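You operate a simulated robot arm through the tools that you are given. There is no shell and no other tool. Be economical: measure what you need, move in short steps, check, and stop when the job is done.

Carry out the task below with a simulated robot arm. There is one attempt and no reset: what you move stays moved.

TASK
Close the filled disc in the bun mould and set the bun on the small tray beside it.
Fine: turn the knob back to OPEN and leave the mould tray shut.

It is judged by the outcome, as a careful person would: the job done as asked, and still so three seconds after it is handed in. It fails if anything else is knocked over, pushed out of place, dropped, spilled or broken.

THE ROBOT
A 7-joint arm with a two-finger parallel gripper, fixed in place. Base frame: the origin is at the foot of the arm, x ahead of it, y to its left, z up; the work surface is at about z = 0. Lengths are in mm, angles in rad, forces in N, time in s.
With the tool pointing down near the work surface it reaches from about 240 to 620 mm from the base axis. Its first joint turns from -1.152 to 1.152 rad. Payload 2.6 kg.
The TCP is the grasp point between the finger pads, 30 mm short of the fingertips. In the tool frame z runs along the fingers and y along their closing line. Largest opening 94 mm; finger width 28, thickness 10; the body of the gripper, 50 by 96 mm, starts 55 mm behind the TCP.
Orientation is told as [roll, pitch, yaw] about the base's x, y, z axes, in that order, counted from this pose: with the fingers straight down and closing along the base's y, the tool's x points along the base's -x, its y along +y and its z along -z.

THE INTERFACE
- The arm moves only by the tool servo_tool. Its argument "steps" is a list of rows, each an object of numbers (a shift or turn left out is 0, a gripper value left out holds the last): "dx", "dy", "dz": the shift along the tool's x, y, z in mm; "wx", "wy", "wz": the turn, a rotation vector about the tool's x, y, z in rad; "jaw": the closure, from 0 (fully open) to 1 (shut). In form: [{"dx": .., "dy": .., "dz": .., "wx": .., "wy": .., "wz": .., "jaw": ..}, ...]. A call has 1 to 10 rows; each row is the pose to reach, as a shift and turn from the pose commanded when the call began, along the tool's axes at that moment. Rows are played at 5 a second. More than 50 mm and 0.15 rad between two rows, or a gripper value outside its range, and nothing of the call is played. A pose out of reach is approached as far as the arm can. The call stops where the force on the tool passes 40 N (or 10 N more than at its start, if that is more) or the arm is blocked; 0.2 s more then pass. Each finger travels about 72 mm/s and halts on what it meets, pressing with about 39 N; the grip force reading is that of the motor and also rises with nothing between the fingers. The clock runs only during rows and for 0.2 s after the last one: add rows that repeat a pose to give the fingers time. It gives the time, the measured TCP pose, the force on the tool (base axes), the opening and the grip force at its end, in the units of the frame above (readings bear some noise), with the torque about the TCP (base axes, N m) and any sound that the robot's microphone picked up.
- Cameras (640 x 400 px; columns grow to the right, rows downward): "scene" is fixed at [39.7, 448.7, 544.2]; the picture's right is [-0.66, -0.75, 0.00], its down [-0.56, 0.49, -0.66] and it looks along [0.50, -0.43, -0.75] (base axes); focal length 214 px, centre (320, 200). "wrist" rides on the gripper at [76, 14, -103] in the tool frame; the picture's right is [-0.18, 0.98, 0.00], its down [-0.75, -0.14, -0.64] and it looks along [-0.63, -0.12, 0.77] (tool axes); focal length 243 px, centre (320, 200). There is no depth. A picture from a camera that has moved, and an enlarged one, comes with that camera's place and axes in the base frame and with its lens.
- get_image(camera): a new picture of that camera. The clock stands still meanwhile.
- zoom(camera, box): a new picture of the part [left, top, right, bottom] of that camera's present view, enlarged. The clock stands still meanwhile.
- sign_off(): hands the job in; it is judged then, once.

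Work in short steps. Places have to be worked out from the pictures, the camera data and where the tool is seen: move nearer, look again, correct. Check each grasp and each placing, and mend what went wrong. You have 120 turns and 76 pictures in all, those below and enlarged ones among them. Open the gripper and draw the arm clear of the work before you hand the job in, unless the task says otherwise; then end with one line.

The tools are called after "Emit:" as name(argument=value, ...) on one line, values as JSON. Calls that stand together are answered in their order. servo_tool: Moves the arm, as the interface text tells. Its arguments: {"type":"object","properties":{"steps":{"type":"array"}},"required":["steps"]} The other tools are called the same way: get_image (camera) takes a picture; zoom (camera, box) takes an enlarged picture of a part of a camera's view; sign_off () hands the job in.

At the start:

```text
t: 0.0
tcp_pos: [357.6, -46.8, 354.4]
tcp_rot: [0.0, -0.001, 0.0]
ft_force: [-0.1, 0.0, 0.3]
torque: [-0.02, 0.01, 0.02]
finger_gap: 94.0
gripper_force: 0.1
```

scene: 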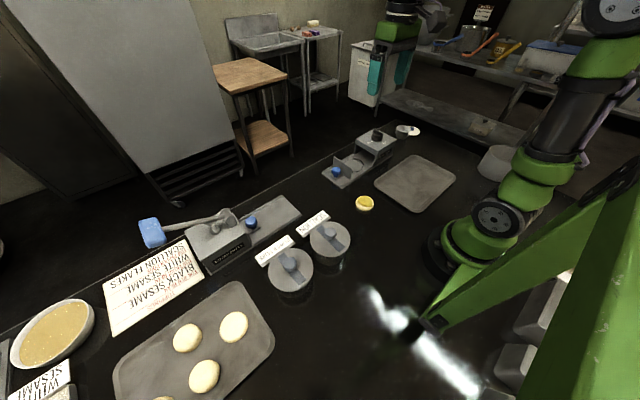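
wrist: 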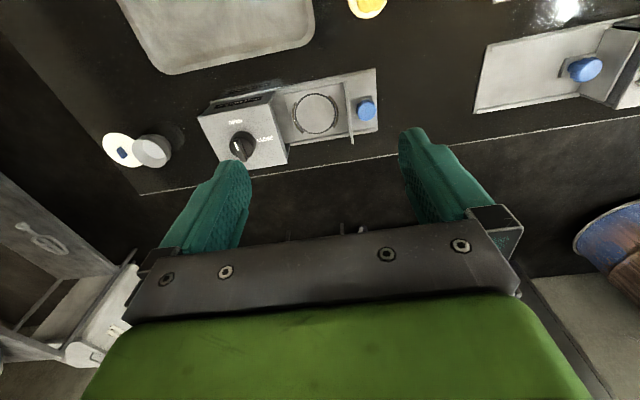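

I start by looking closer at the mould, the filled disc and the labels.

Emit:
zoom(camera="scene", box=[300, 110, 460, 220])

Emit:
zoom(camera="wrist", box=[90, 0, 410, 200])

Emit:
zoom(camera="scene", box=[100, 190, 360, 350])

```text
3.64 times, centred on (380, 165) of scene
camera zoom: at [39.7, 448.7, 544.2], right [-0.66, -0.75, 0.0], down [-0.56, 0.49, -0.66], along [0.5, -0.43, -0.75], focal length 780 px, centre (102, 327)
```

zoom: 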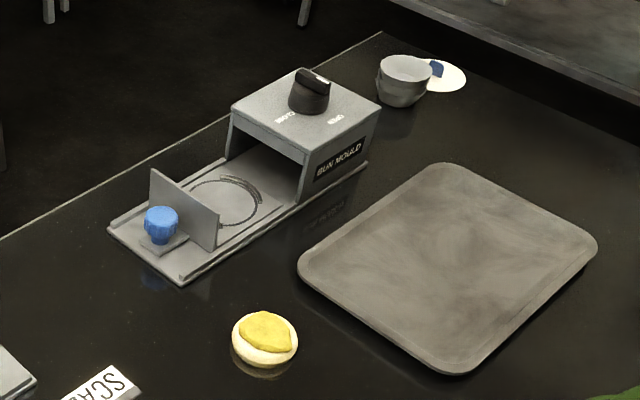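

```text
2.00 times, centred on (250, 100) of wrist
camera zoom: at [282.8, -32.6, 457.2], right [0.18, 0.98, 0.0], down [0.75, -0.14, 0.64], along [0.63, -0.12, -0.77], focal length 485 px, centre (460, 400)
```

zoom: 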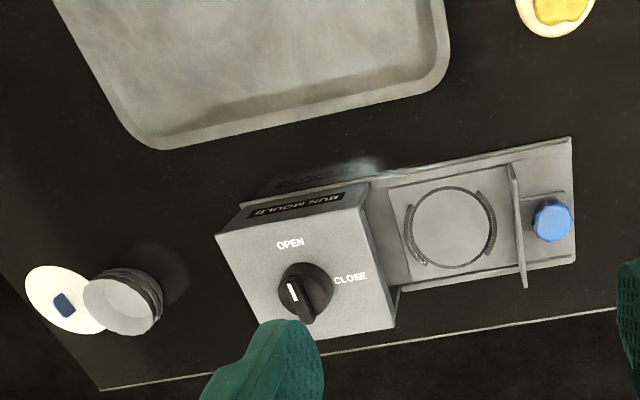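

```text
2.46 times, centred on (230, 270) of scene
camera zoom: at [39.7, 448.7, 544.2], right [-0.66, -0.75, 0.0], down [-0.56, 0.49, -0.66], along [0.5, -0.43, -0.75], focal length 528 px, centre (542, 28)
```

zoom: 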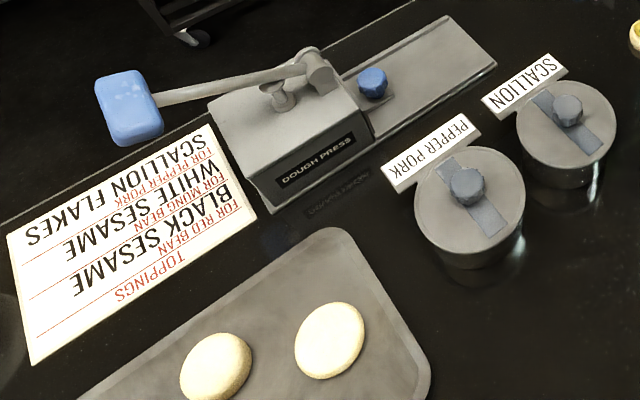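

The drawer of the mould is out towards +y, with the recess near (441,-73) and the disc near (300,35). I go above the recess for a close look.

Emit:
servo_tool(steps=[{"dx": -16, "dy": -5, "dz": 36}, {"dx": -32, "dy": -10, "dz": 72}, {"dx": -48, "dy": -15, "dz": 108}, {"dx": -64, "dy": -20, "dz": 144}, {"dx": -83, "dy": -26, "dz": 170}, {"dx": -83, "dy": -26, "dz": 170}])

Emit:
get_image(camera="wrist")

Emit:
get_image(camera="scene")

```text
t: 1.4
tcp_pos: [440.9, -73.5, 184.4]
tcp_rot: [0.0, -0.001, -0.002]
ft_force: [0.1, 0.6, 0.5]
torque: [0.01, 0.0, -0.02]
finger_gap: 94.0
gripper_force: 0.1
```

```text
70 pictures are left
camera wrist: at [365.7, -58.7, 286.7], right [0.19, 0.98, 0.0], down [0.75, -0.14, 0.64], along [0.63, -0.12, -0.77], focal length 243 px, centre (320, 200)
```

wrist: 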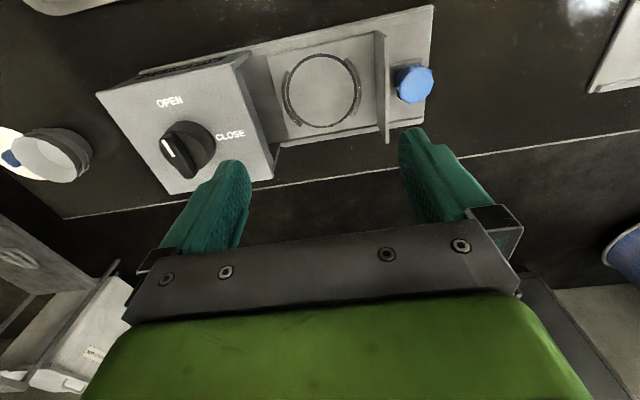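

```text
69 pictures are left
```

scene: 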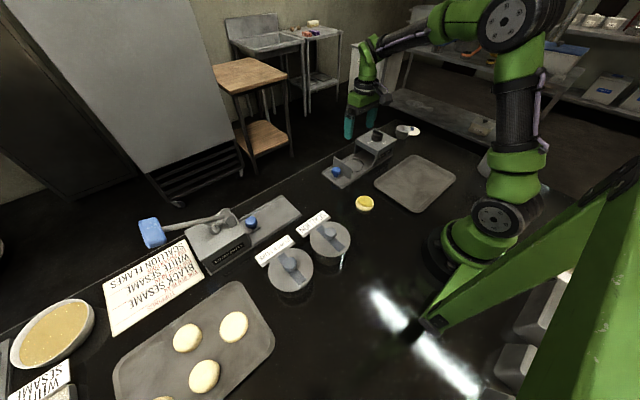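

Emit:
zoom(camera="wrist", box=[90, 0, 450, 200])

```text
1.78 times, centred on (270, 100) of wrist
camera zoom: at [365.7, -58.7, 286.7], right [0.19, 0.98, 0.0], down [0.75, -0.14, 0.64], along [0.63, -0.12, -0.77], focal length 431 px, centre (409, 378)
```

zoom: 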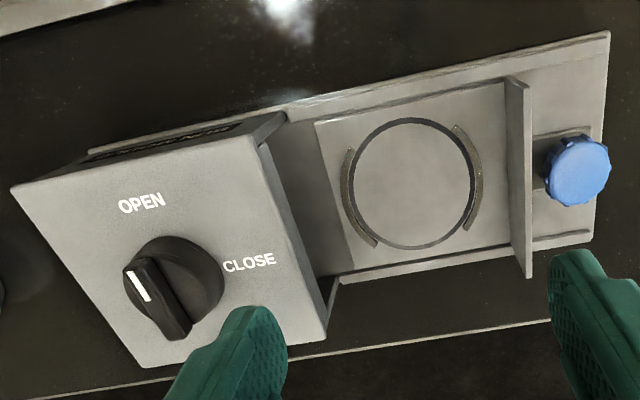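

The knob stands at OPEN; CLOSE is a quarter turn clockwise from above. The recess (441,-72) has guard arcs at ±y, so the fingers should close along x. Next I go to the disc.

Emit:
servo_tool(steps=[{"dx": 35, "dy": 25, "dz": 6}, {"dx": 70, "dy": 50, "dz": 12}, {"dx": 105, "dy": 78, "dz": 18}, {"dx": 138, "dy": 106, "dz": 30}, {"dx": 138, "dy": 106, "dz": 34}])

Emit:
get_image(camera="wrist")

```text
t: 2.6
tcp_pos: [302.3, 33.1, 150.5]
tcp_rot: [0.001, -0.001, 0.001]
ft_force: [-0.3, -0.5, -0.4]
torque: [0.02, 0.0, 0.0]
finger_gap: 94.0
gripper_force: 0.1
```

```text
67 pictures are left
camera wrist: at [228.1, 47.7, 252.6], right [0.18, 0.98, 0.0], down [0.75, -0.14, 0.64], along [0.63, -0.12, -0.77], focal length 243 px, centre (320, 200)
```

wrist: 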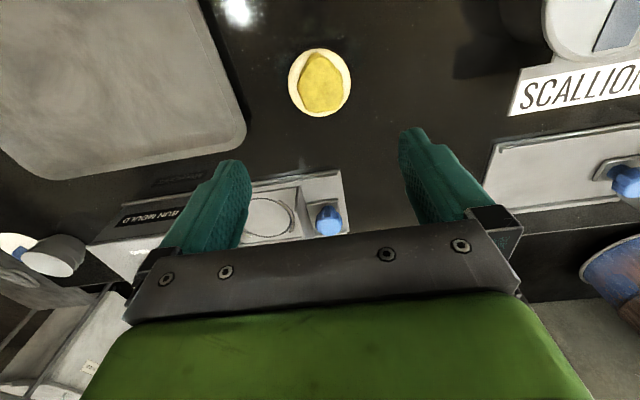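

The disc is at about (287,36), 57 mm across. I turn the tool so that the fingers close along x, ending above the disc.

Emit:
servo_tool(steps=[{"dx": 3, "wz": 0.145}, {"dx": 6, "wz": 0.29}, {"dx": 9, "dy": 1, "wz": 0.435}, {"dx": 12, "dy": 2, "wz": 0.58}, {"dx": 14, "dy": 3, "wz": 0.725}, {"dx": 14, "dy": 3, "wz": 0.87}, {"dx": 14, "dy": 3, "wz": 1.015}, {"dx": 14, "dy": 3, "wz": 1.16}, {"dx": 14, "dy": 3, "wz": 1.305}, {"dx": 14, "dy": 3, "wz": 1.45}])

Emit:
servo_tool(steps=[{"wz": 0.1208, "dz": 20}, {"wz": 0.1208, "dz": 40}, {"wz": 0.1208, "dz": 50}, {"wz": 0.1208, "dz": 50}])

Emit:
get_image(camera="wrist")

```text
t: 4.8
tcp_pos: [289.5, 36.0, 150.7]
tcp_rot: [0.0, 0.001, -1.454]
ft_force: [-0.5, -0.2, -0.2]
torque: [0.02, 0.01, 0.01]
finger_gap: 94.0
gripper_force: 0.0
```

```text
t: 5.8
tcp_pos: [288.4, 35.5, 101.4]
tcp_rot: [0.001, -0.001, -1.573]
ft_force: [0.0, -0.5, 0.1]
torque: [0.01, 0.02, -0.01]
finger_gap: 93.9
gripper_force: 0.1
```

```text
66 pictures are left
camera wrist: at [304.5, 112.3, 202.5], right [0.98, -0.19, 0.0], down [-0.14, -0.75, 0.64], along [-0.12, -0.63, -0.77], focal length 243 px, centre (320, 200)
```

wrist: 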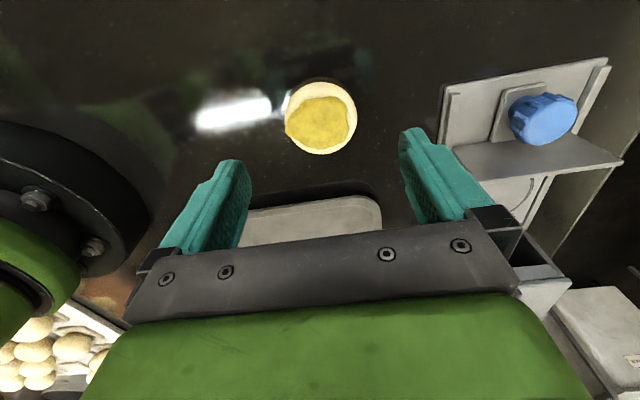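

The disc is centred near (290.5,40). I descend around it in two stages and check before closing.

Emit:
servo_tool(steps=[{"dx": 4.5, "dy": 2, "dz": 15}, {"dx": 4.5, "dy": 2, "dz": 30}, {"dx": 4.5, "dy": 2, "dz": 45}, {"dx": 4.5, "dy": 2, "dz": 45}])

Emit:
get_image(camera="wrist")

```text
t: 6.8
tcp_pos: [292.1, 40.6, 55.2]
tcp_rot: [-0.001, -0.002, -1.573]
ft_force: [-0.4, -0.3, 0.8]
torque: [0.01, 0.0, 0.02]
finger_gap: 93.9
gripper_force: 0.1
```

```text
65 pictures are left
camera wrist: at [306.5, 116.6, 157.7], right [0.98, -0.19, 0.0], down [-0.14, -0.75, 0.64], along [-0.12, -0.63, -0.77], focal length 243 px, centre (320, 200)
```

wrist: 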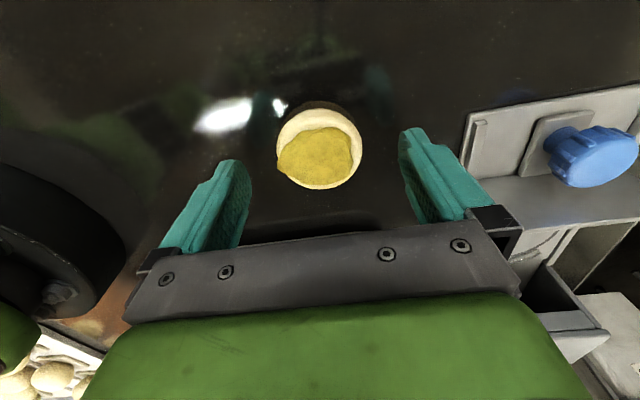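

Centred within 2 mm. Down to z≈34, then close gently.

Emit:
servo_tool(steps=[{"dx": 1, "dz": 11}, {"dx": 1, "dz": 21}, {"dx": 1, "dz": 21, "jaw": 0.3}, {"dx": 1, "dz": 21, "jaw": 0.38}, {"dx": 1, "dz": 21, "jaw": 0.42}, {"dx": 1, "dz": 21, "jaw": 0.42}, {"dx": 1, "dz": 21, "jaw": 0.42}])

Emit:
get_image(camera="wrist")

```text
t: 8.4
tcp_pos: [291.0, 41.8, 34.5]
tcp_rot: [-0.002, 0.001, -1.571]
ft_force: [0.0, 0.2, -0.1]
torque: [-0.01, -0.02, 0.01]
finger_gap: 58.2
gripper_force: 39.1
```

```text
64 pictures are left
camera wrist: at [306.4, 118.0, 137.2], right [0.98, -0.18, 0.0], down [-0.14, -0.75, 0.64], along [-0.12, -0.63, -0.77], focal length 243 px, centre (320, 200)
```

wrist: 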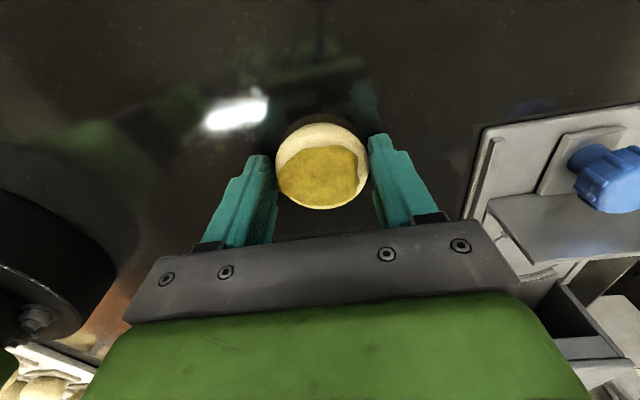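

Gripped at 58 mm. Lift.

Emit:
servo_tool(steps=[{"dz": -10}, {"dz": -30}, {"dz": -50}, {"dz": -70}, {"dz": -70}])

Emit:
get_image(camera="wrist")

```text
t: 9.6
tcp_pos: [290.9, 42.6, 106.0]
tcp_rot: [-0.001, 0.001, -1.57]
ft_force: [0.6, -0.6, -0.1]
torque: [0.02, -0.01, -0.01]
finger_gap: 54.6
gripper_force: 0.2
```

```text
63 pictures are left
camera wrist: at [305.7, 118.2, 207.5], right [0.98, -0.18, 0.0], down [-0.14, -0.75, 0.64], along [-0.12, -0.63, -0.77], focal length 243 px, centre (320, 200)
```

wrist: 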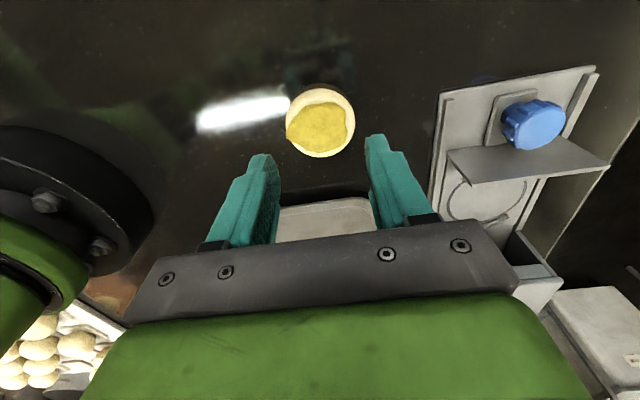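

The disc slipped out, undisturbed at (291,41). I grip again lower with tips about 1 mm above the table.

Emit:
servo_tool(steps=[{"dx": -1, "dz": 20, "jaw": 0.1}, {"dx": -1, "dz": 40, "jaw": 0.1}, {"dx": -1, "dz": 60, "jaw": 0.1}, {"dx": -1, "dz": 70, "jaw": 0.1}, {"dx": -1, "dz": 74.5, "jaw": 0.1}, {"dx": -1, "dz": 74.5, "jaw": 0.3}, {"dx": -1, "dz": 74.5, "jaw": 0.5}, {"dx": -1, "dz": 74.5, "jaw": 0.5}, {"dx": -1, "dz": 74.5, "jaw": 0.5}])

Emit:
zoom(camera="wrist", box=[220, 90, 420, 230])

```text
t: 11.6
tcp_pos: [288.9, 40.7, 30.9]
tcp_rot: [0.001, -0.001, -1.57]
ft_force: [-0.3, -0.6, -0.5]
torque: [0.01, -0.04, -0.03]
finger_gap: 58.1
gripper_force: 39.2
```

```text
2.86 times, centred on (320, 160) of wrist
camera zoom: at [306.4, 116.9, 132.5], right [0.98, -0.18, 0.0], down [-0.14, -0.75, 0.64], along [-0.12, -0.63, -0.77], focal length 693 px, centre (320, 314)
```

zoom: 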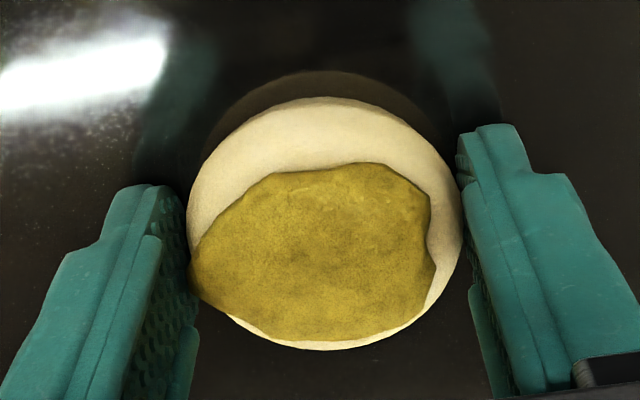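

Gripped lower now. I lift slowly by 10 mm and check the gap.

Emit:
servo_tool(steps=[{"dz": -2}, {"dz": -4}, {"dz": -7}, {"dz": -12}, {"dz": -12}])

Emit:
get_image(camera="wrist")

```text
t: 12.8
tcp_pos: [292.0, 40.7, 43.0]
tcp_rot: [-0.001, 0.002, -1.572]
ft_force: [-0.8, -0.8, 0.1]
torque: [0.01, 0.0, -0.01]
finger_gap: 58.5
gripper_force: 39.0
```

```text
61 pictures are left
camera wrist: at [306.5, 116.8, 144.7], right [0.98, -0.19, 0.0], down [-0.14, -0.75, 0.64], along [-0.12, -0.63, -0.77], focal length 243 px, centre (320, 200)
```

wrist: 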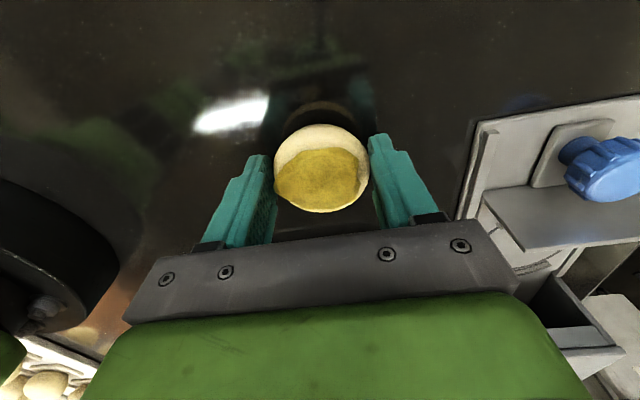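

It is held. I lift further and carry it over the recess.

Emit:
servo_tool(steps=[{"dz": -20}, {"dz": -40}, {"dz": -60}, {"dz": -75}, {"dx": -20, "dy": 28, "dz": -75}, {"dx": -45, "dy": 60, "dz": -75}, {"dx": -70, "dy": 92, "dz": -75}, {"dx": -95, "dy": 125, "dz": -75}, {"dx": -112, "dy": 150, "dz": -75}, {"dx": -112, "dy": 150, "dz": -75}])

Emit:
get_image(camera="wrist")

Emit:
zoom(camera="scene", box=[300, 80, 460, 220])

```text
t: 15.0
tcp_pos: [442.2, -72.1, 116.3]
tcp_rot: [0.0, 0.0, -1.57]
ft_force: [-0.6, 0.5, -0.1]
torque: [0.02, 0.0, 0.02]
finger_gap: 58.2
gripper_force: 38.7
```

```text
60 pictures are left
camera wrist: at [456.4, 5.1, 219.1], right [0.98, -0.18, 0.0], down [-0.14, -0.75, 0.64], along [-0.12, -0.63, -0.77], focal length 243 px, centre (320, 200)
```

wrist: 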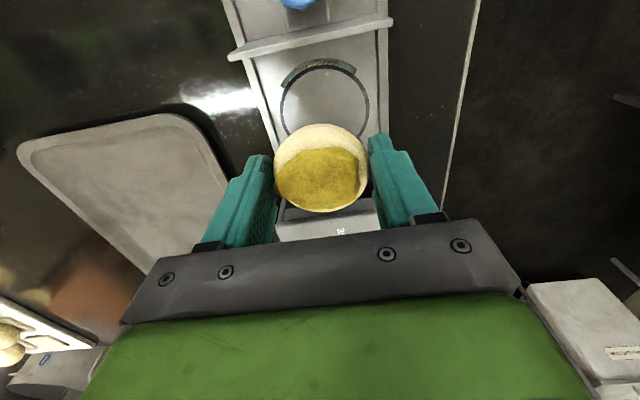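

```text
2.86 times, centred on (380, 150) of scene
camera zoom: at [39.8, 448.7, 544.2], right [-0.66, -0.75, 0.0], down [-0.56, 0.49, -0.66], along [0.5, -0.43, -0.75], focal length 613 px, centre (149, 343)
```

zoom: 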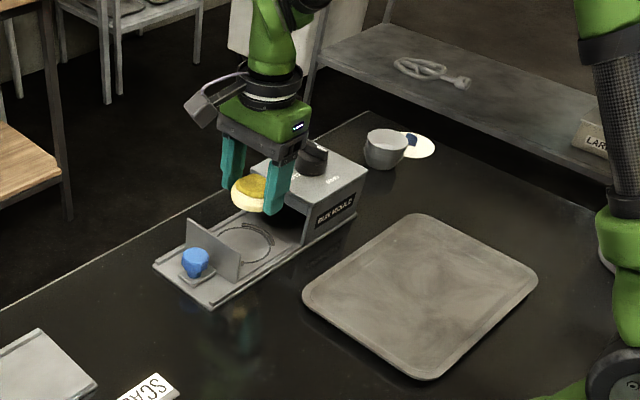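

I zoom on the recess to refine its centre.

Emit:
zoom(camera="wrist", box=[220, 30, 420, 155])

```text
3.20 times, centred on (320, 92) of wrist
camera zoom: at [456.4, 5.1, 219.1], right [0.98, -0.18, 0.0], down [-0.14, -0.75, 0.64], along [-0.12, -0.63, -0.77], focal length 776 px, centre (320, 544)
```

zoom: 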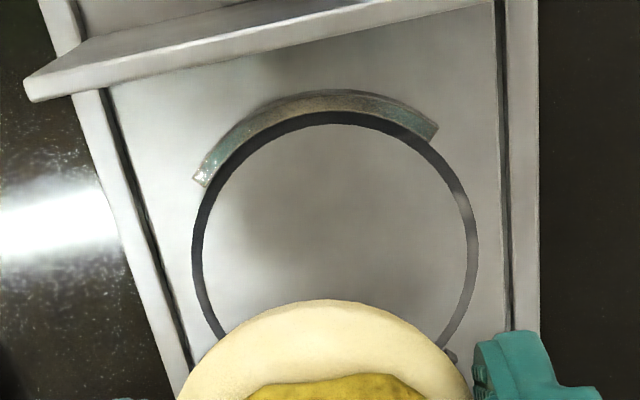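

Refined recess centre ≈ (445,-69). I shift there and descend part-way.

Emit:
servo_tool(steps=[{"dx": 2.5, "dy": 3, "dz": 15}, {"dx": 2.5, "dy": 3, "dz": 35}, {"dx": 2.5, "dy": 3, "dz": 52}, {"dx": 2.5, "dy": 3, "dz": 52}])

Emit:
zoom(camera="wrist", box=[200, 30, 440, 230])

Emit:
zoom(camera="scene", box=[320, 110, 400, 190])

```text
t: 16.0
tcp_pos: [444.2, -69.1, 64.6]
tcp_rot: [-0.001, 0.001, -1.57]
ft_force: [0.2, 0.4, -1.1]
torque: [0.01, 0.01, 0.0]
finger_gap: 58.0
gripper_force: 38.9
```

```text
2.00 times, centred on (320, 130) of wrist
camera zoom: at [459.2, 7.4, 167.4], right [0.98, -0.18, 0.0], down [-0.14, -0.75, 0.64], along [-0.12, -0.63, -0.77], focal length 485 px, centre (320, 340)
```

zoom: 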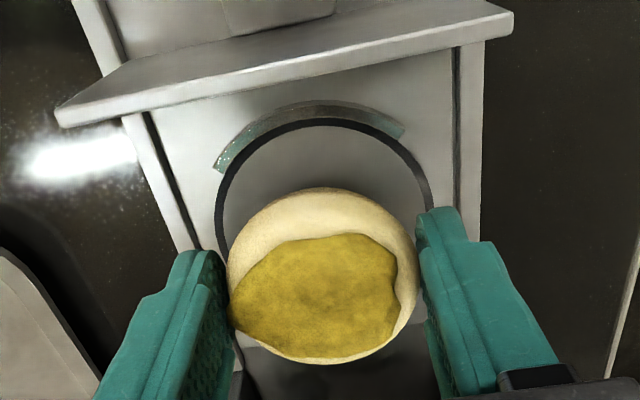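

```text
5.00 times, centred on (360, 150) of scene
camera zoom: at [39.7, 448.7, 544.2], right [-0.66, -0.75, 0.0], down [-0.56, 0.49, -0.66], along [0.5, -0.43, -0.75], focal length 1072 px, centre (120, 450)
```

zoom: 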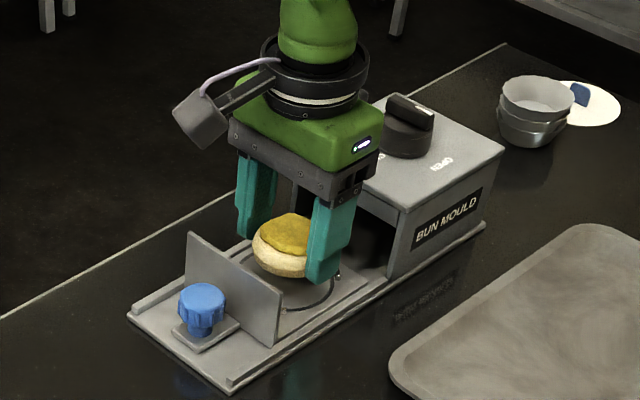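

Centre still reads ≈(446,-68). I descend slowly towards the recess floor, watching the force.

Emit:
servo_tool(steps=[{"dx": 1, "dy": 1.5, "dz": 8}, {"dx": 1, "dy": 1.5, "dz": 15}, {"dx": 1, "dy": 1.5, "dz": 19}, {"dx": 1, "dy": 1.5, "dz": 21}, {"dx": 1, "dy": 1.5, "dz": 22}])

Emit:
zoom(camera="scene", box=[320, 120, 400, 190])

Emit:
zoom(camera="wrist", box=[200, 30, 440, 230])

```text
t: 17.2
tcp_pos: [447.0, -69.6, 43.5]
tcp_rot: [0.0, 0.002, -1.571]
ft_force: [-0.5, -0.6, -0.8]
torque: [-0.03, 0.0, -0.02]
finger_gap: 58.3
gripper_force: 39.3
```

```text
5.71 times, centred on (360, 155) of scene
camera zoom: at [39.7, 448.7, 544.2], right [-0.66, -0.75, 0.0], down [-0.56, 0.49, -0.66], along [0.5, -0.43, -0.75], focal length 1226 px, centre (91, 457)
```

zoom: 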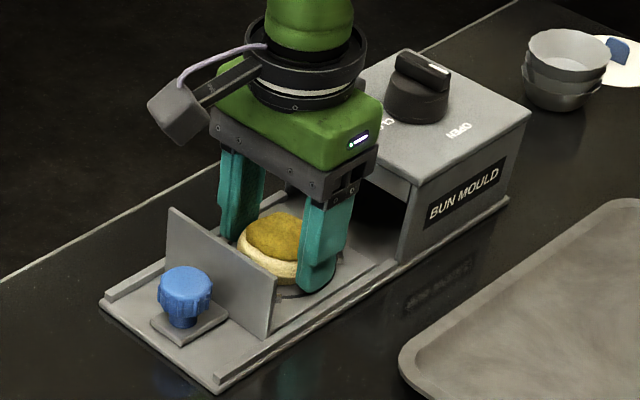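

```text
2.00 times, centred on (320, 130) of wrist
camera zoom: at [460.9, 8.1, 145.9], right [0.98, -0.18, 0.0], down [-0.14, -0.75, 0.64], along [-0.12, -0.63, -0.77], focal length 485 px, centre (320, 340)
```

zoom: 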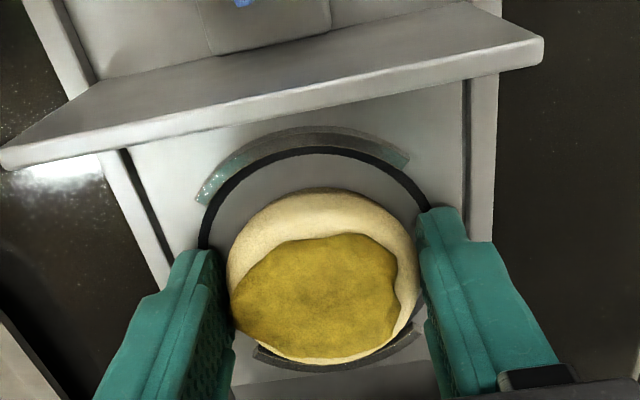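

Over the recess and well centred. I continue down to contact in 1 mm steps.

Emit:
servo_tool(steps=[{"dy": -1, "dz": 1}, {"dy": -1, "dz": 2}, {"dy": -1, "dz": 3}])

```text
t: 18.0
tcp_pos: [444.8, -68.4, 41.0]
tcp_rot: [0.004, 0.002, -1.572]
ft_force: [-9.3, 0.5, 25.6]
torque: [-0.14, 0.39, -0.08]
finger_gap: 58.1
gripper_force: 38.9
```

Contact with the floor (25 N). I ease 1 mm up and open a little to release.

Emit:
servo_tool(steps=[{"dz": -1}, {"dz": -1, "jaw": 0.36}, {"dz": -1, "jaw": 0.28}, {"dz": -1, "jaw": 0.28}, {"dz": -1, "jaw": 0.28}])

Emit:
zoom(camera="wrist", box=[200, 30, 440, 230])

```text
t: 19.2
tcp_pos: [446.4, -67.5, 42.3]
tcp_rot: [0.001, 0.0, -1.57]
ft_force: [7.6, 0.6, 11.6]
torque: [0.03, 0.15, -0.04]
finger_gap: 63.3
gripper_force: 0.1
```

```text
2.00 times, centred on (320, 130) of wrist
camera zoom: at [460.0, 8.3, 144.1], right [0.98, -0.18, 0.0], down [-0.14, -0.75, 0.64], along [-0.12, -0.63, -0.77], focal length 485 px, centre (320, 340)
```

zoom: 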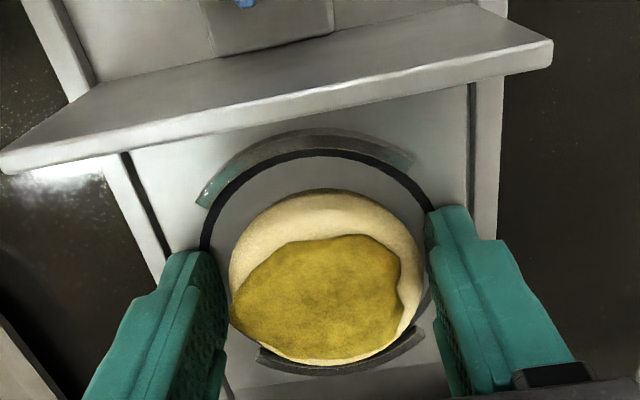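

A fingertip seems to rub the floor or a rail. I raise straight up 4 mm, then more, watching that the disc stays.

Emit:
servo_tool(steps=[{"dz": -3}, {"dz": -5}, {"dz": -5, "jaw": 0.28}, {"dz": -15}, {"dz": -40}, {"dz": -40}])

Emit:
zoom(camera="wrist", box=[200, 20, 440, 220])

Emit:
zoom(camera="scene", box=[320, 110, 400, 190])

```text
t: 20.6
tcp_pos: [444.7, -69.1, 82.1]
tcp_rot: [0.001, -0.001, -1.573]
ft_force: [0.2, 0.1, 0.0]
torque: [-0.03, -0.01, 0.0]
finger_gap: 67.7
gripper_force: 0.1
```

```text
2.00 times, centred on (320, 120) of wrist
camera zoom: at [459.6, 7.9, 184.1], right [0.98, -0.18, 0.0], down [-0.14, -0.75, 0.64], along [-0.12, -0.63, -0.77], focal length 485 px, centre (320, 360)
```

zoom: 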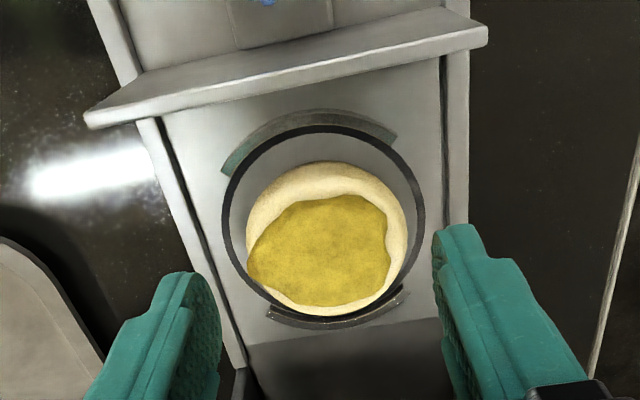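

```text
5.00 times, centred on (360, 150) of scene
camera zoom: at [39.7, 448.7, 544.2], right [-0.66, -0.75, 0.0], down [-0.56, 0.49, -0.66], along [0.5, -0.43, -0.75], focal length 1072 px, centre (120, 450)
```

zoom: 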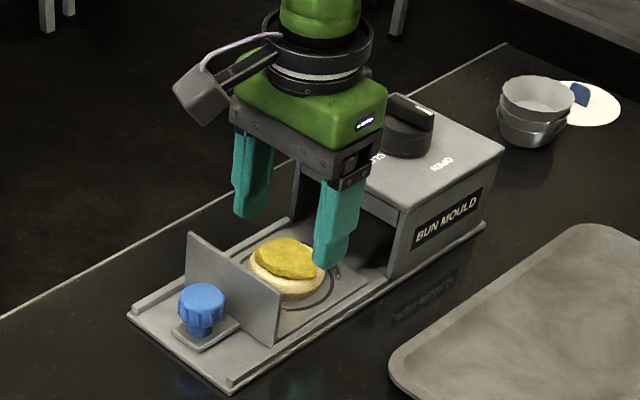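

The disc sits within 2 mm of the ring centre. Next I move above the blue drawer knob at about (446,18), opening the jaw on the way.

Emit:
servo_tool(steps=[{"dz": -15}, {"dz": -30}, {"dx": 30, "dz": -30}, {"dx": 60, "dz": -30, "jaw": 0.2}, {"dx": 87, "dy": 1, "dz": -30, "jaw": 0.2}, {"dx": 87, "dy": 1, "dz": -30, "jaw": 0.2}])

Emit:
get_image(camera="wrist")

Emit:
zoom(camera="scene", box=[320, 110, 420, 190])

```text
t: 22.0
tcp_pos: [446.0, 19.7, 111.5]
tcp_rot: [-0.001, -0.001, -1.573]
ft_force: [-0.4, -0.6, -0.4]
torque: [-0.02, -0.02, -0.02]
finger_gap: 75.2
gripper_force: 0.1
```

```text
50 pictures are left
camera wrist: at [461.0, 95.9, 214.0], right [0.98, -0.19, 0.0], down [-0.14, -0.75, 0.64], along [-0.12, -0.63, -0.77], focal length 243 px, centre (320, 200)
```

wrist: 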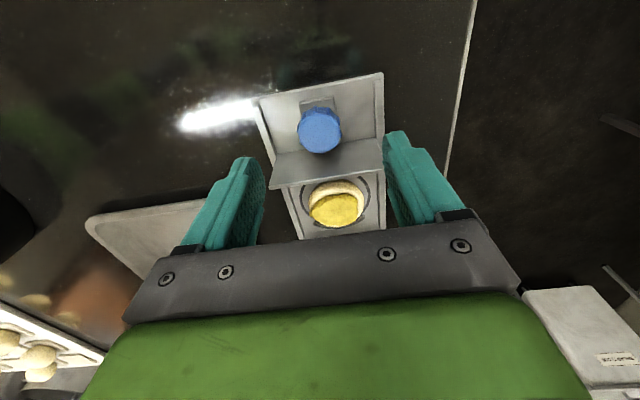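

```text
5.00 times, centred on (370, 150) of scene
camera zoom: at [39.7, 448.7, 544.2], right [-0.66, -0.75, 0.0], down [-0.56, 0.49, -0.66], along [0.5, -0.43, -0.75], focal length 1072 px, centre (70, 450)
```

zoom: 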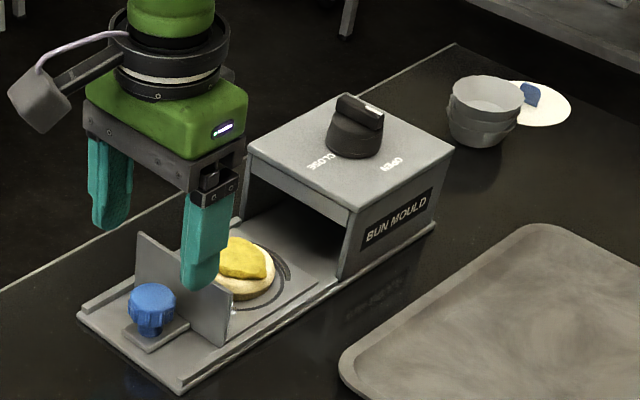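

Blue knob at (446,21), about 32 mm wide. I descend to z≈45 and grip it.

Emit:
servo_tool(steps=[{"dx": 1, "dz": 20}, {"dx": 1, "dz": 40}, {"dx": 1, "dz": 55}, {"dx": 1, "dz": 66}, {"dx": 1, "dz": 66, "jaw": 0.4}, {"dx": 1, "dz": 66, "jaw": 0.6}, {"dx": 1, "dz": 66, "jaw": 0.75}, {"dx": 1, "dz": 66, "jaw": 0.75}, {"dx": 1, "dz": 66, "jaw": 0.75}])

Emit:
get_image(camera="wrist")

```text
t: 24.0
tcp_pos: [445.6, 19.7, 44.9]
tcp_rot: [-0.004, 0.0, -1.574]
ft_force: [-19.1, -0.9, 4.8]
torque: [0.22, -0.2, -0.14]
finger_gap: 33.9
gripper_force: 45.1
```

```text
48 pictures are left
camera wrist: at [460.7, 96.2, 147.1], right [0.98, -0.19, 0.0], down [-0.14, -0.75, 0.64], along [-0.12, -0.63, -0.77], focal length 243 px, centre (320, 200)
```

wrist: 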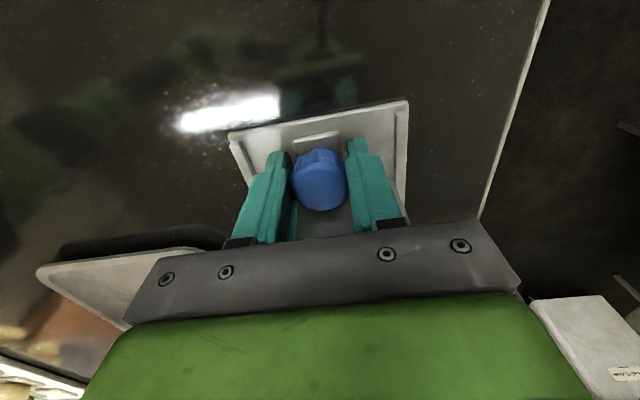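

Gripped at 34 mm with a side force of -19 N in x; I shift about 1.5 mm in -x to relax it, then start pushing in -y slightly.

Emit:
servo_tool(steps=[{"dy": -1}, {"dy": -1.5}, {"dy": -1.5, "dx": -4}, {"dy": -1.5, "dx": -8}])

```text
t: 25.0
tcp_pos: [444.4, 12.9, 45.2]
tcp_rot: [-0.001, -0.001, -1.569]
ft_force: [3.8, 0.5, -21.8]
torque: [0.93, 0.11, -0.04]
finger_gap: 33.7
gripper_force: 45.1
```

The drawer appears to move with 4 N side force. I continue 15 mm and look.

Emit:
servo_tool(steps=[{"dx": -4}, {"dx": -8}, {"dx": -12}, {"dx": -15}, {"dx": -15}])

Emit:
zoom(camera="scene", box=[320, 110, 420, 190])

```text
t: 25.9
tcp_pos: [444.3, -1.4, 45.6]
tcp_rot: [0.002, -0.003, -1.568]
ft_force: [3.1, -0.5, -4.0]
torque: [0.37, 0.32, -0.11]
finger_gap: 33.7
gripper_force: 45.3
stopped in row 4: the force on the tool passed its limit at 41 N (the readings are from after the stop); the commanded pose is now the measured one
```

```text
5.00 times, centred on (370, 150) of scene
camera zoom: at [39.8, 448.7, 544.2], right [-0.66, -0.75, 0.0], down [-0.56, 0.49, -0.66], along [0.5, -0.43, -0.75], focal length 1072 px, centre (70, 450)
```

zoom: 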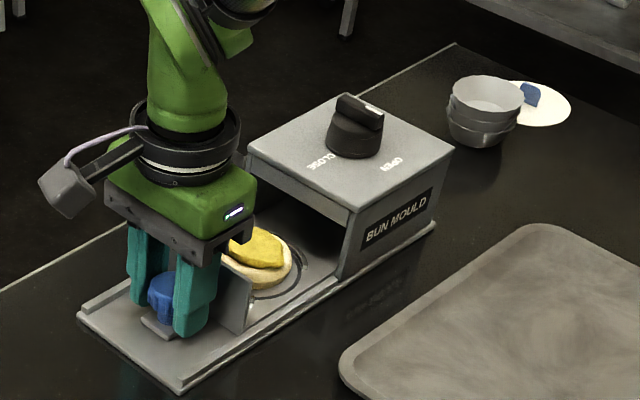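

The drawer moves (≈20 mm) but the force spiked. I relax z by 1 mm downward and go on more slowly.

Emit:
servo_tool(steps=[{"dz": 0.7}, {"dx": -2, "dz": 0.7}, {"dx": -4, "dz": 0.7}, {"dx": -6, "dz": 0.7}, {"dx": -8, "dz": 0.7}, {"dx": -10, "dz": 0.7}, {"dx": -12, "dz": 0.7}, {"dx": -14, "dz": 0.7}, {"dx": -16, "dz": 0.7}])

```text
t: 27.9
tcp_pos: [445.3, -15.0, 44.4]
tcp_rot: [0.003, -0.002, -1.57]
ft_force: [2.9, 2.3, 7.0]
torque: [0.28, 0.37, 0.23]
finger_gap: 33.5
gripper_force: 45.0
```

Smooth now. I continue in the same way.

Emit:
servo_tool(steps=[{"dx": -3}, {"dx": -6}, {"dx": -9}, {"dx": -12}, {"dx": -15}, {"dx": -18}, {"dx": -21}, {"dx": -24}, {"dx": -27}, {"dx": -30}])

Emit:
zoom(camera="scene", box=[320, 110, 420, 190])

```text
t: 30.1
tcp_pos: [445.4, -46.9, 45.6]
tcp_rot: [0.0, -0.002, -1.57]
ft_force: [-14.2, 0.9, 30.2]
torque: [0.08, 0.31, 0.12]
finger_gap: 33.4
gripper_force: 44.7
```

```text
5.00 times, centred on (370, 150) of scene
camera zoom: at [39.6, 448.7, 544.2], right [-0.66, -0.75, 0.0], down [-0.56, 0.49, -0.66], along [0.5, -0.43, -0.75], focal length 1072 px, centre (70, 450)
```

zoom: 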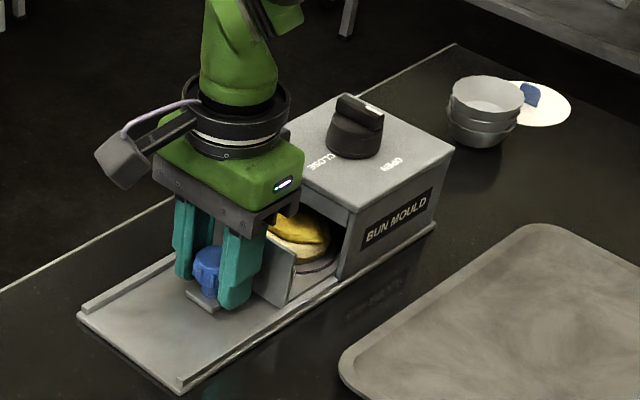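

The drawer is half in. Up-force of 30 N and fx -14 N have built up, so I relax z by 1.2 mm and x by -1 and go on.

Emit:
servo_tool(steps=[{"dz": -0.8, "dy": -0.6}, {"dz": -1.2, "dy": -1, "dx": -3}, {"dz": -1.2, "dy": -1, "dx": -6}, {"dz": -1.2, "dy": -1, "dx": -9}, {"dz": -1.2, "dy": -1, "dx": -12}, {"dz": -1.2, "dy": -1, "dx": -15}, {"dz": -1.2, "dy": -1.3, "dx": -18}, {"dz": -1.2, "dy": -1.3, "dx": -21}])

```text
t: 31.6
tcp_pos: [443.9, -60.2, 45.2]
tcp_rot: [0.002, -0.002, -1.565]
ft_force: [2.5, -0.5, -1.6]
torque: [0.36, 0.35, 0.02]
finger_gap: 33.7
gripper_force: 45.1
stopped in row 7: the force on the tool passed its limit at 44 N (the readings are from after the stop); the commanded pose is now the measured one
```

Emit:
zoom(camera="scene", box=[320, 110, 420, 190])

Emit:
servo_tool(steps=[{"dx": -1.5, "dz": 0.4}, {"dx": -3, "dz": 0.4}, {"dx": -4.5, "dz": 0.4}, {"dx": -6, "dz": 0.4}])

```text
5.00 times, centred on (370, 150) of scene
camera zoom: at [39.7, 448.7, 544.2], right [-0.66, -0.75, 0.0], down [-0.56, 0.49, -0.66], along [0.5, -0.43, -0.75], focal length 1072 px, centre (70, 450)
```

zoom: 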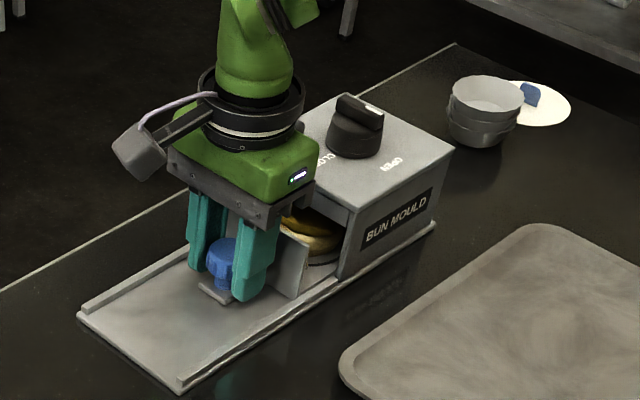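

```text
t: 32.5
tcp_pos: [445.0, -66.5, 45.7]
tcp_rot: [0.003, -0.003, -1.566]
ft_force: [0.8, 1.3, 2.9]
torque: [0.05, 0.16, 0.05]
finger_gap: 33.6
gripper_force: 45.0
```

The force is small again; I go on at 3 mm per row.

Emit:
servo_tool(steps=[{"dx": -3}, {"dx": -6}, {"dx": -9}, {"dx": -12}, {"dx": -15}, {"dx": -18}, {"dx": -20}])

Emit:
zoom(camera="scene", box=[320, 110, 420, 190])

```text
t: 34.1
tcp_pos: [444.7, -86.0, 44.7]
tcp_rot: [0.005, -0.001, -1.565]
ft_force: [-1.1, 1.1, 5.9]
torque: [0.09, 0.27, 0.14]
finger_gap: 33.7
gripper_force: 44.9
```

```text
5.00 times, centred on (370, 150) of scene
camera zoom: at [39.7, 448.7, 544.2], right [-0.66, -0.75, 0.0], down [-0.56, 0.49, -0.66], along [0.5, -0.43, -0.75], focal length 1072 px, centre (70, 450)
```

zoom: 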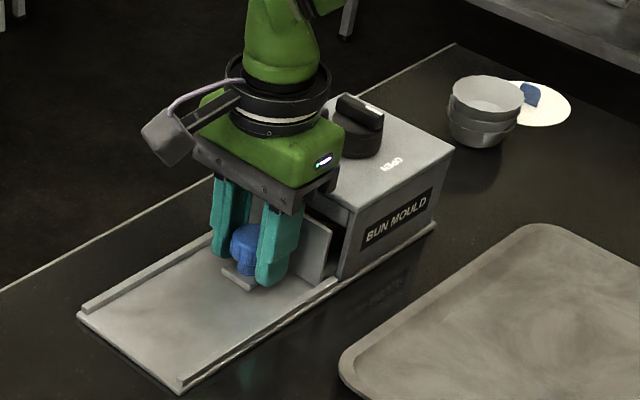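

About 15 mm remain. I push on until it stops.

Emit:
servo_tool(steps=[{"dx": -3}, {"dx": -6}, {"dx": -9}, {"dx": -12}, {"dx": -14}, {"dx": -16}, {"dx": -18}, {"dx": -20}, {"dx": -22}])

Emit:
zoom(camera="scene", box=[320, 110, 420, 190])

```text
t: 35.8
tcp_pos: [444.8, -99.0, 44.5]
tcp_rot: [0.0, 0.013, -1.565]
ft_force: [-2.6, 2.5, 1.6]
torque: [-0.51, -0.23, -0.05]
finger_gap: 33.5
gripper_force: 44.4
stopped in row 8: the force on the tool passed its limit at 41 N (the readings are from after the stop); the commanded pose is now the measured one
```

```text
5.00 times, centred on (370, 150) of scene
camera zoom: at [39.8, 448.6, 544.2], right [-0.66, -0.75, 0.0], down [-0.56, 0.49, -0.66], along [0.5, -0.44, -0.75], focal length 1072 px, centre (70, 450)
```

zoom: 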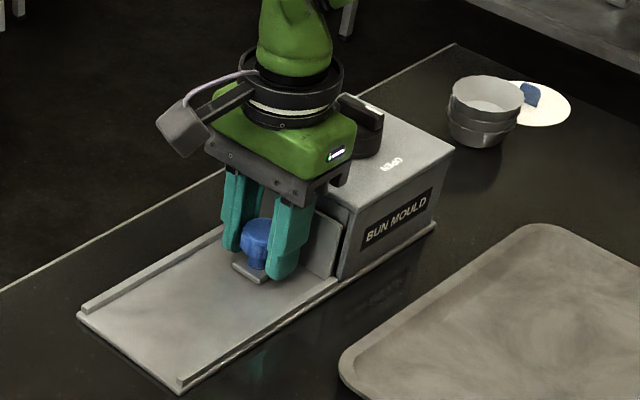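

Nearly flush. I push a little more to find whether it is a hard stop.

Emit:
servo_tool(steps=[{"dx": -1.5}, {"dx": -3}, {"dx": -4.5}, {"dx": -6}, {"dx": -8}])

Emit:
zoom(camera="scene", box=[350, 130, 400, 180])

```text
t: 37.0
tcp_pos: [444.5, -99.2, 44.6]
tcp_rot: [-0.002, 0.025, -1.562]
ft_force: [-2.6, 2.7, 3.0]
torque: [-0.57, -0.25, -0.07]
finger_gap: 33.5
gripper_force: 45.1
stopped in row 5: the force on the tool passed its limit at 41 N (the readings are from after the stop); the commanded pose is now the measured one
```

```text
8.00 times, centred on (375, 155) of scene
camera zoom: at [39.8, 448.6, 544.2], right [-0.66, -0.75, 0.0], down [-0.56, 0.49, -0.66], along [0.5, -0.44, -0.75], focal length 1716 px, centre (-120, 560)
```

zoom: 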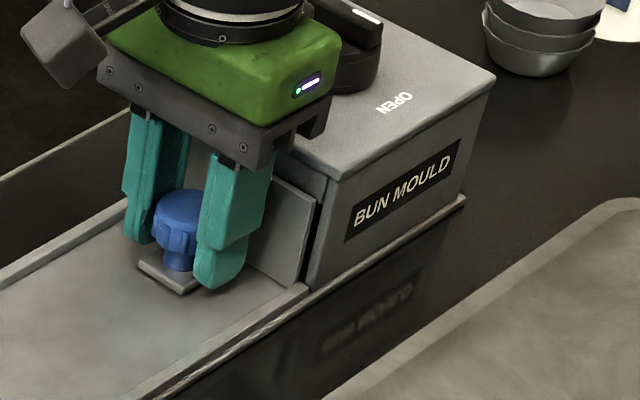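

Hard stop confirmed: the drawer is shut. I release the knob, straighten the tool and rise.

Emit:
servo_tool(steps=[{"dx": 0.5, "jaw": 0.5}, {"dx": 0.5, "jaw": 0.4}, {"dx": 0.5, "jaw": 0.4}, {"dx": 0.5, "jaw": 0.4, "dz": -5}, {"dx": 0.5, "wx": -0.025, "dz": -25}, {"dx": 0.5, "wx": -0.025, "dz": -60}, {"dx": 0.5, "wx": -0.025, "dz": -100}, {"dx": 0.5, "wx": -0.025, "dz": -125}, {"dx": 0.5, "wx": -0.025, "dz": -125}])

Emit:
get_image(camera="wrist")

```text
t: 39.0
tcp_pos: [444.8, -102.6, 170.1]
tcp_rot: [0.02, 0.024, -1.564]
ft_force: [-0.1, -0.9, 0.2]
torque: [-0.02, 0.03, 0.02]
finger_gap: 56.7
gripper_force: 0.0
```

```text
41 pictures are left
camera wrist: at [457.7, -29.1, 273.4], right [0.98, -0.18, 0.02], down [-0.15, -0.77, 0.62], along [-0.1, -0.61, -0.78], focal length 243 px, centre (320, 200)
```

wrist: 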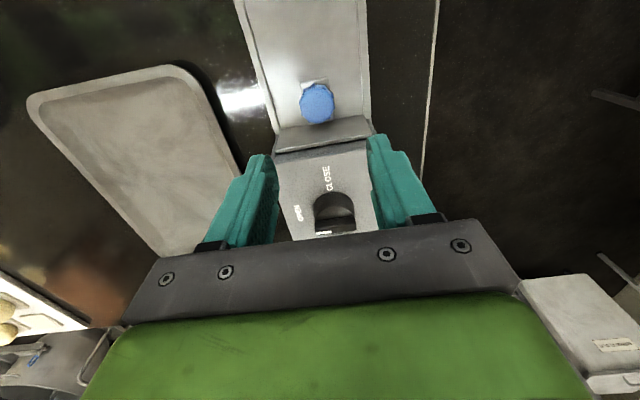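

Tool slightly tilted the other axis now; I correct that, turn back to yaw 0 and move above the dial near (447,-198).

Emit:
servo_tool(steps=[{"wx": 0.02, "wy": -0.024}, {"wx": 0.02, "wy": -0.024}])

Emit:
servo_tool(steps=[{"dx": -10, "wz": -0.148}, {"dx": -20, "wz": -0.296}, {"dx": -30, "dy": 1, "wz": -0.444}, {"dx": -40, "dy": 1, "wz": -0.592}, {"dx": -50, "dy": 2, "wz": -0.74}, {"dx": -60, "dy": 2, "wz": -0.888}, {"dx": -70, "dy": 3, "wz": -1.036}, {"dx": -80, "dy": 3, "wz": -1.184}, {"dx": -90, "dy": 3, "wz": -1.332}, {"dx": -95, "dy": 3, "wz": -1.48}])

```text
t: 39.6
tcp_pos: [445.1, -103.0, 169.6]
tcp_rot: [0.004, 0.0, -1.562]
ft_force: [-0.3, 0.1, 0.5]
torque: [0.03, 0.01, -0.01]
finger_gap: 56.5
gripper_force: 0.0
```

```text
t: 41.9
tcp_pos: [448.8, -197.1, 170.2]
tcp_rot: [0.0, -0.003, -0.081]
ft_force: [-0.4, 0.3, 0.3]
torque: [0.01, -0.01, -0.01]
finger_gap: 56.4
gripper_force: 0.0
```

Emit:
servo_tool(steps=[{"wz": -0.08}, {"wz": -0.08}])

Emit:
get_image(camera="wrist")

Emit:
zoom(camera="scene", box=[340, 110, 420, 190])

```text
t: 42.5
tcp_pos: [450.0, -198.0, 169.9]
tcp_rot: [0.0, -0.001, -0.001]
ft_force: [-0.8, 0.2, -1.2]
torque: [0.02, 0.02, 0.02]
finger_gap: 56.4
gripper_force: 0.0
```

```text
40 pictures are left
camera wrist: at [373.8, -182.9, 271.7], right [0.19, 0.98, 0.0], down [0.75, -0.14, 0.64], along [0.63, -0.12, -0.77], focal length 243 px, centre (320, 200)
```

wrist: 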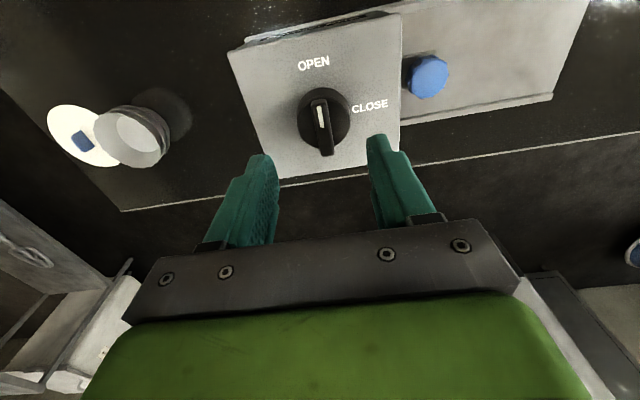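

```text
5.00 times, centred on (380, 150) of scene
camera zoom: at [39.7, 448.7, 544.2], right [-0.66, -0.75, 0.0], down [-0.56, 0.49, -0.66], along [0.5, -0.43, -0.75], focal length 1072 px, centre (20, 450)
```

zoom: 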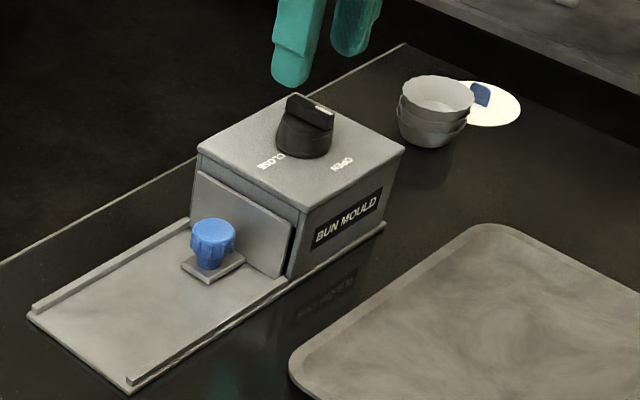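

The drawer is flush. I zoom on the dial to place the bar.

Emit:
zoom(camera="wrist", box=[250, 40, 410, 170])

```text
3.08 times, centred on (330, 105) of wrist
camera zoom: at [373.8, -182.9, 271.7], right [0.19, 0.98, 0.0], down [0.75, -0.14, 0.64], along [0.63, -0.12, -0.77], focal length 746 px, centre (289, 492)
```

zoom: 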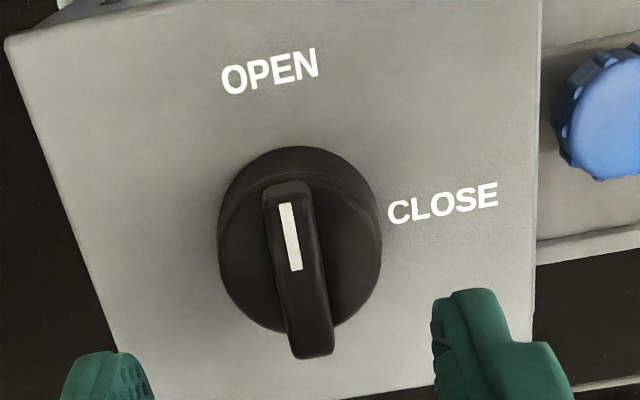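

Bar centre ≈(445,-194.5), top z≈104, aligned with x. I shift and come down part-way.

Emit:
servo_tool(steps=[{"dx": 5, "dy": 3.5, "dz": 12}, {"dx": 5, "dy": 3.5, "dz": 25}, {"dx": 5, "dy": 3.5, "dz": 34}, {"dx": 5, "dy": 3.5, "dz": 34}])

Emit:
zoom(camera="wrist", box=[220, 60, 420, 230])

Emit:
zoom(camera="scene", box=[350, 110, 410, 160])

```text
t: 43.5
tcp_pos: [444.1, -194.1, 134.6]
tcp_rot: [-0.001, 0.0, -0.003]
ft_force: [-0.6, -0.4, -0.4]
torque: [-0.02, -0.01, 0.01]
finger_gap: 56.7
gripper_force: 0.0
```

```text
2.35 times, centred on (320, 145) of wrist
camera zoom: at [368.6, -179.1, 237.2], right [0.19, 0.98, 0.0], down [0.75, -0.14, 0.64], along [0.63, -0.12, -0.77], focal length 571 px, centre (320, 329)
```

zoom: 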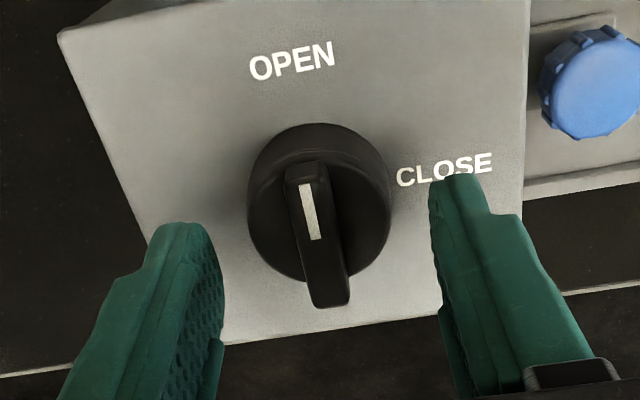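

```text
8.00 times, centred on (380, 135) of scene
camera zoom: at [39.7, 448.7, 544.2], right [-0.66, -0.75, 0.0], down [-0.56, 0.49, -0.66], along [0.5, -0.43, -0.75], focal length 1716 px, centre (-160, 720)
```

zoom: 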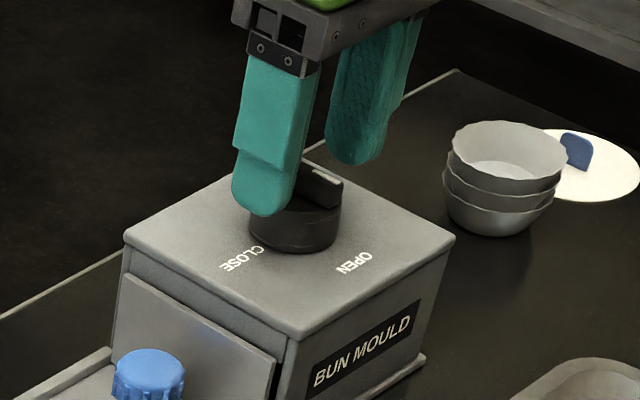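

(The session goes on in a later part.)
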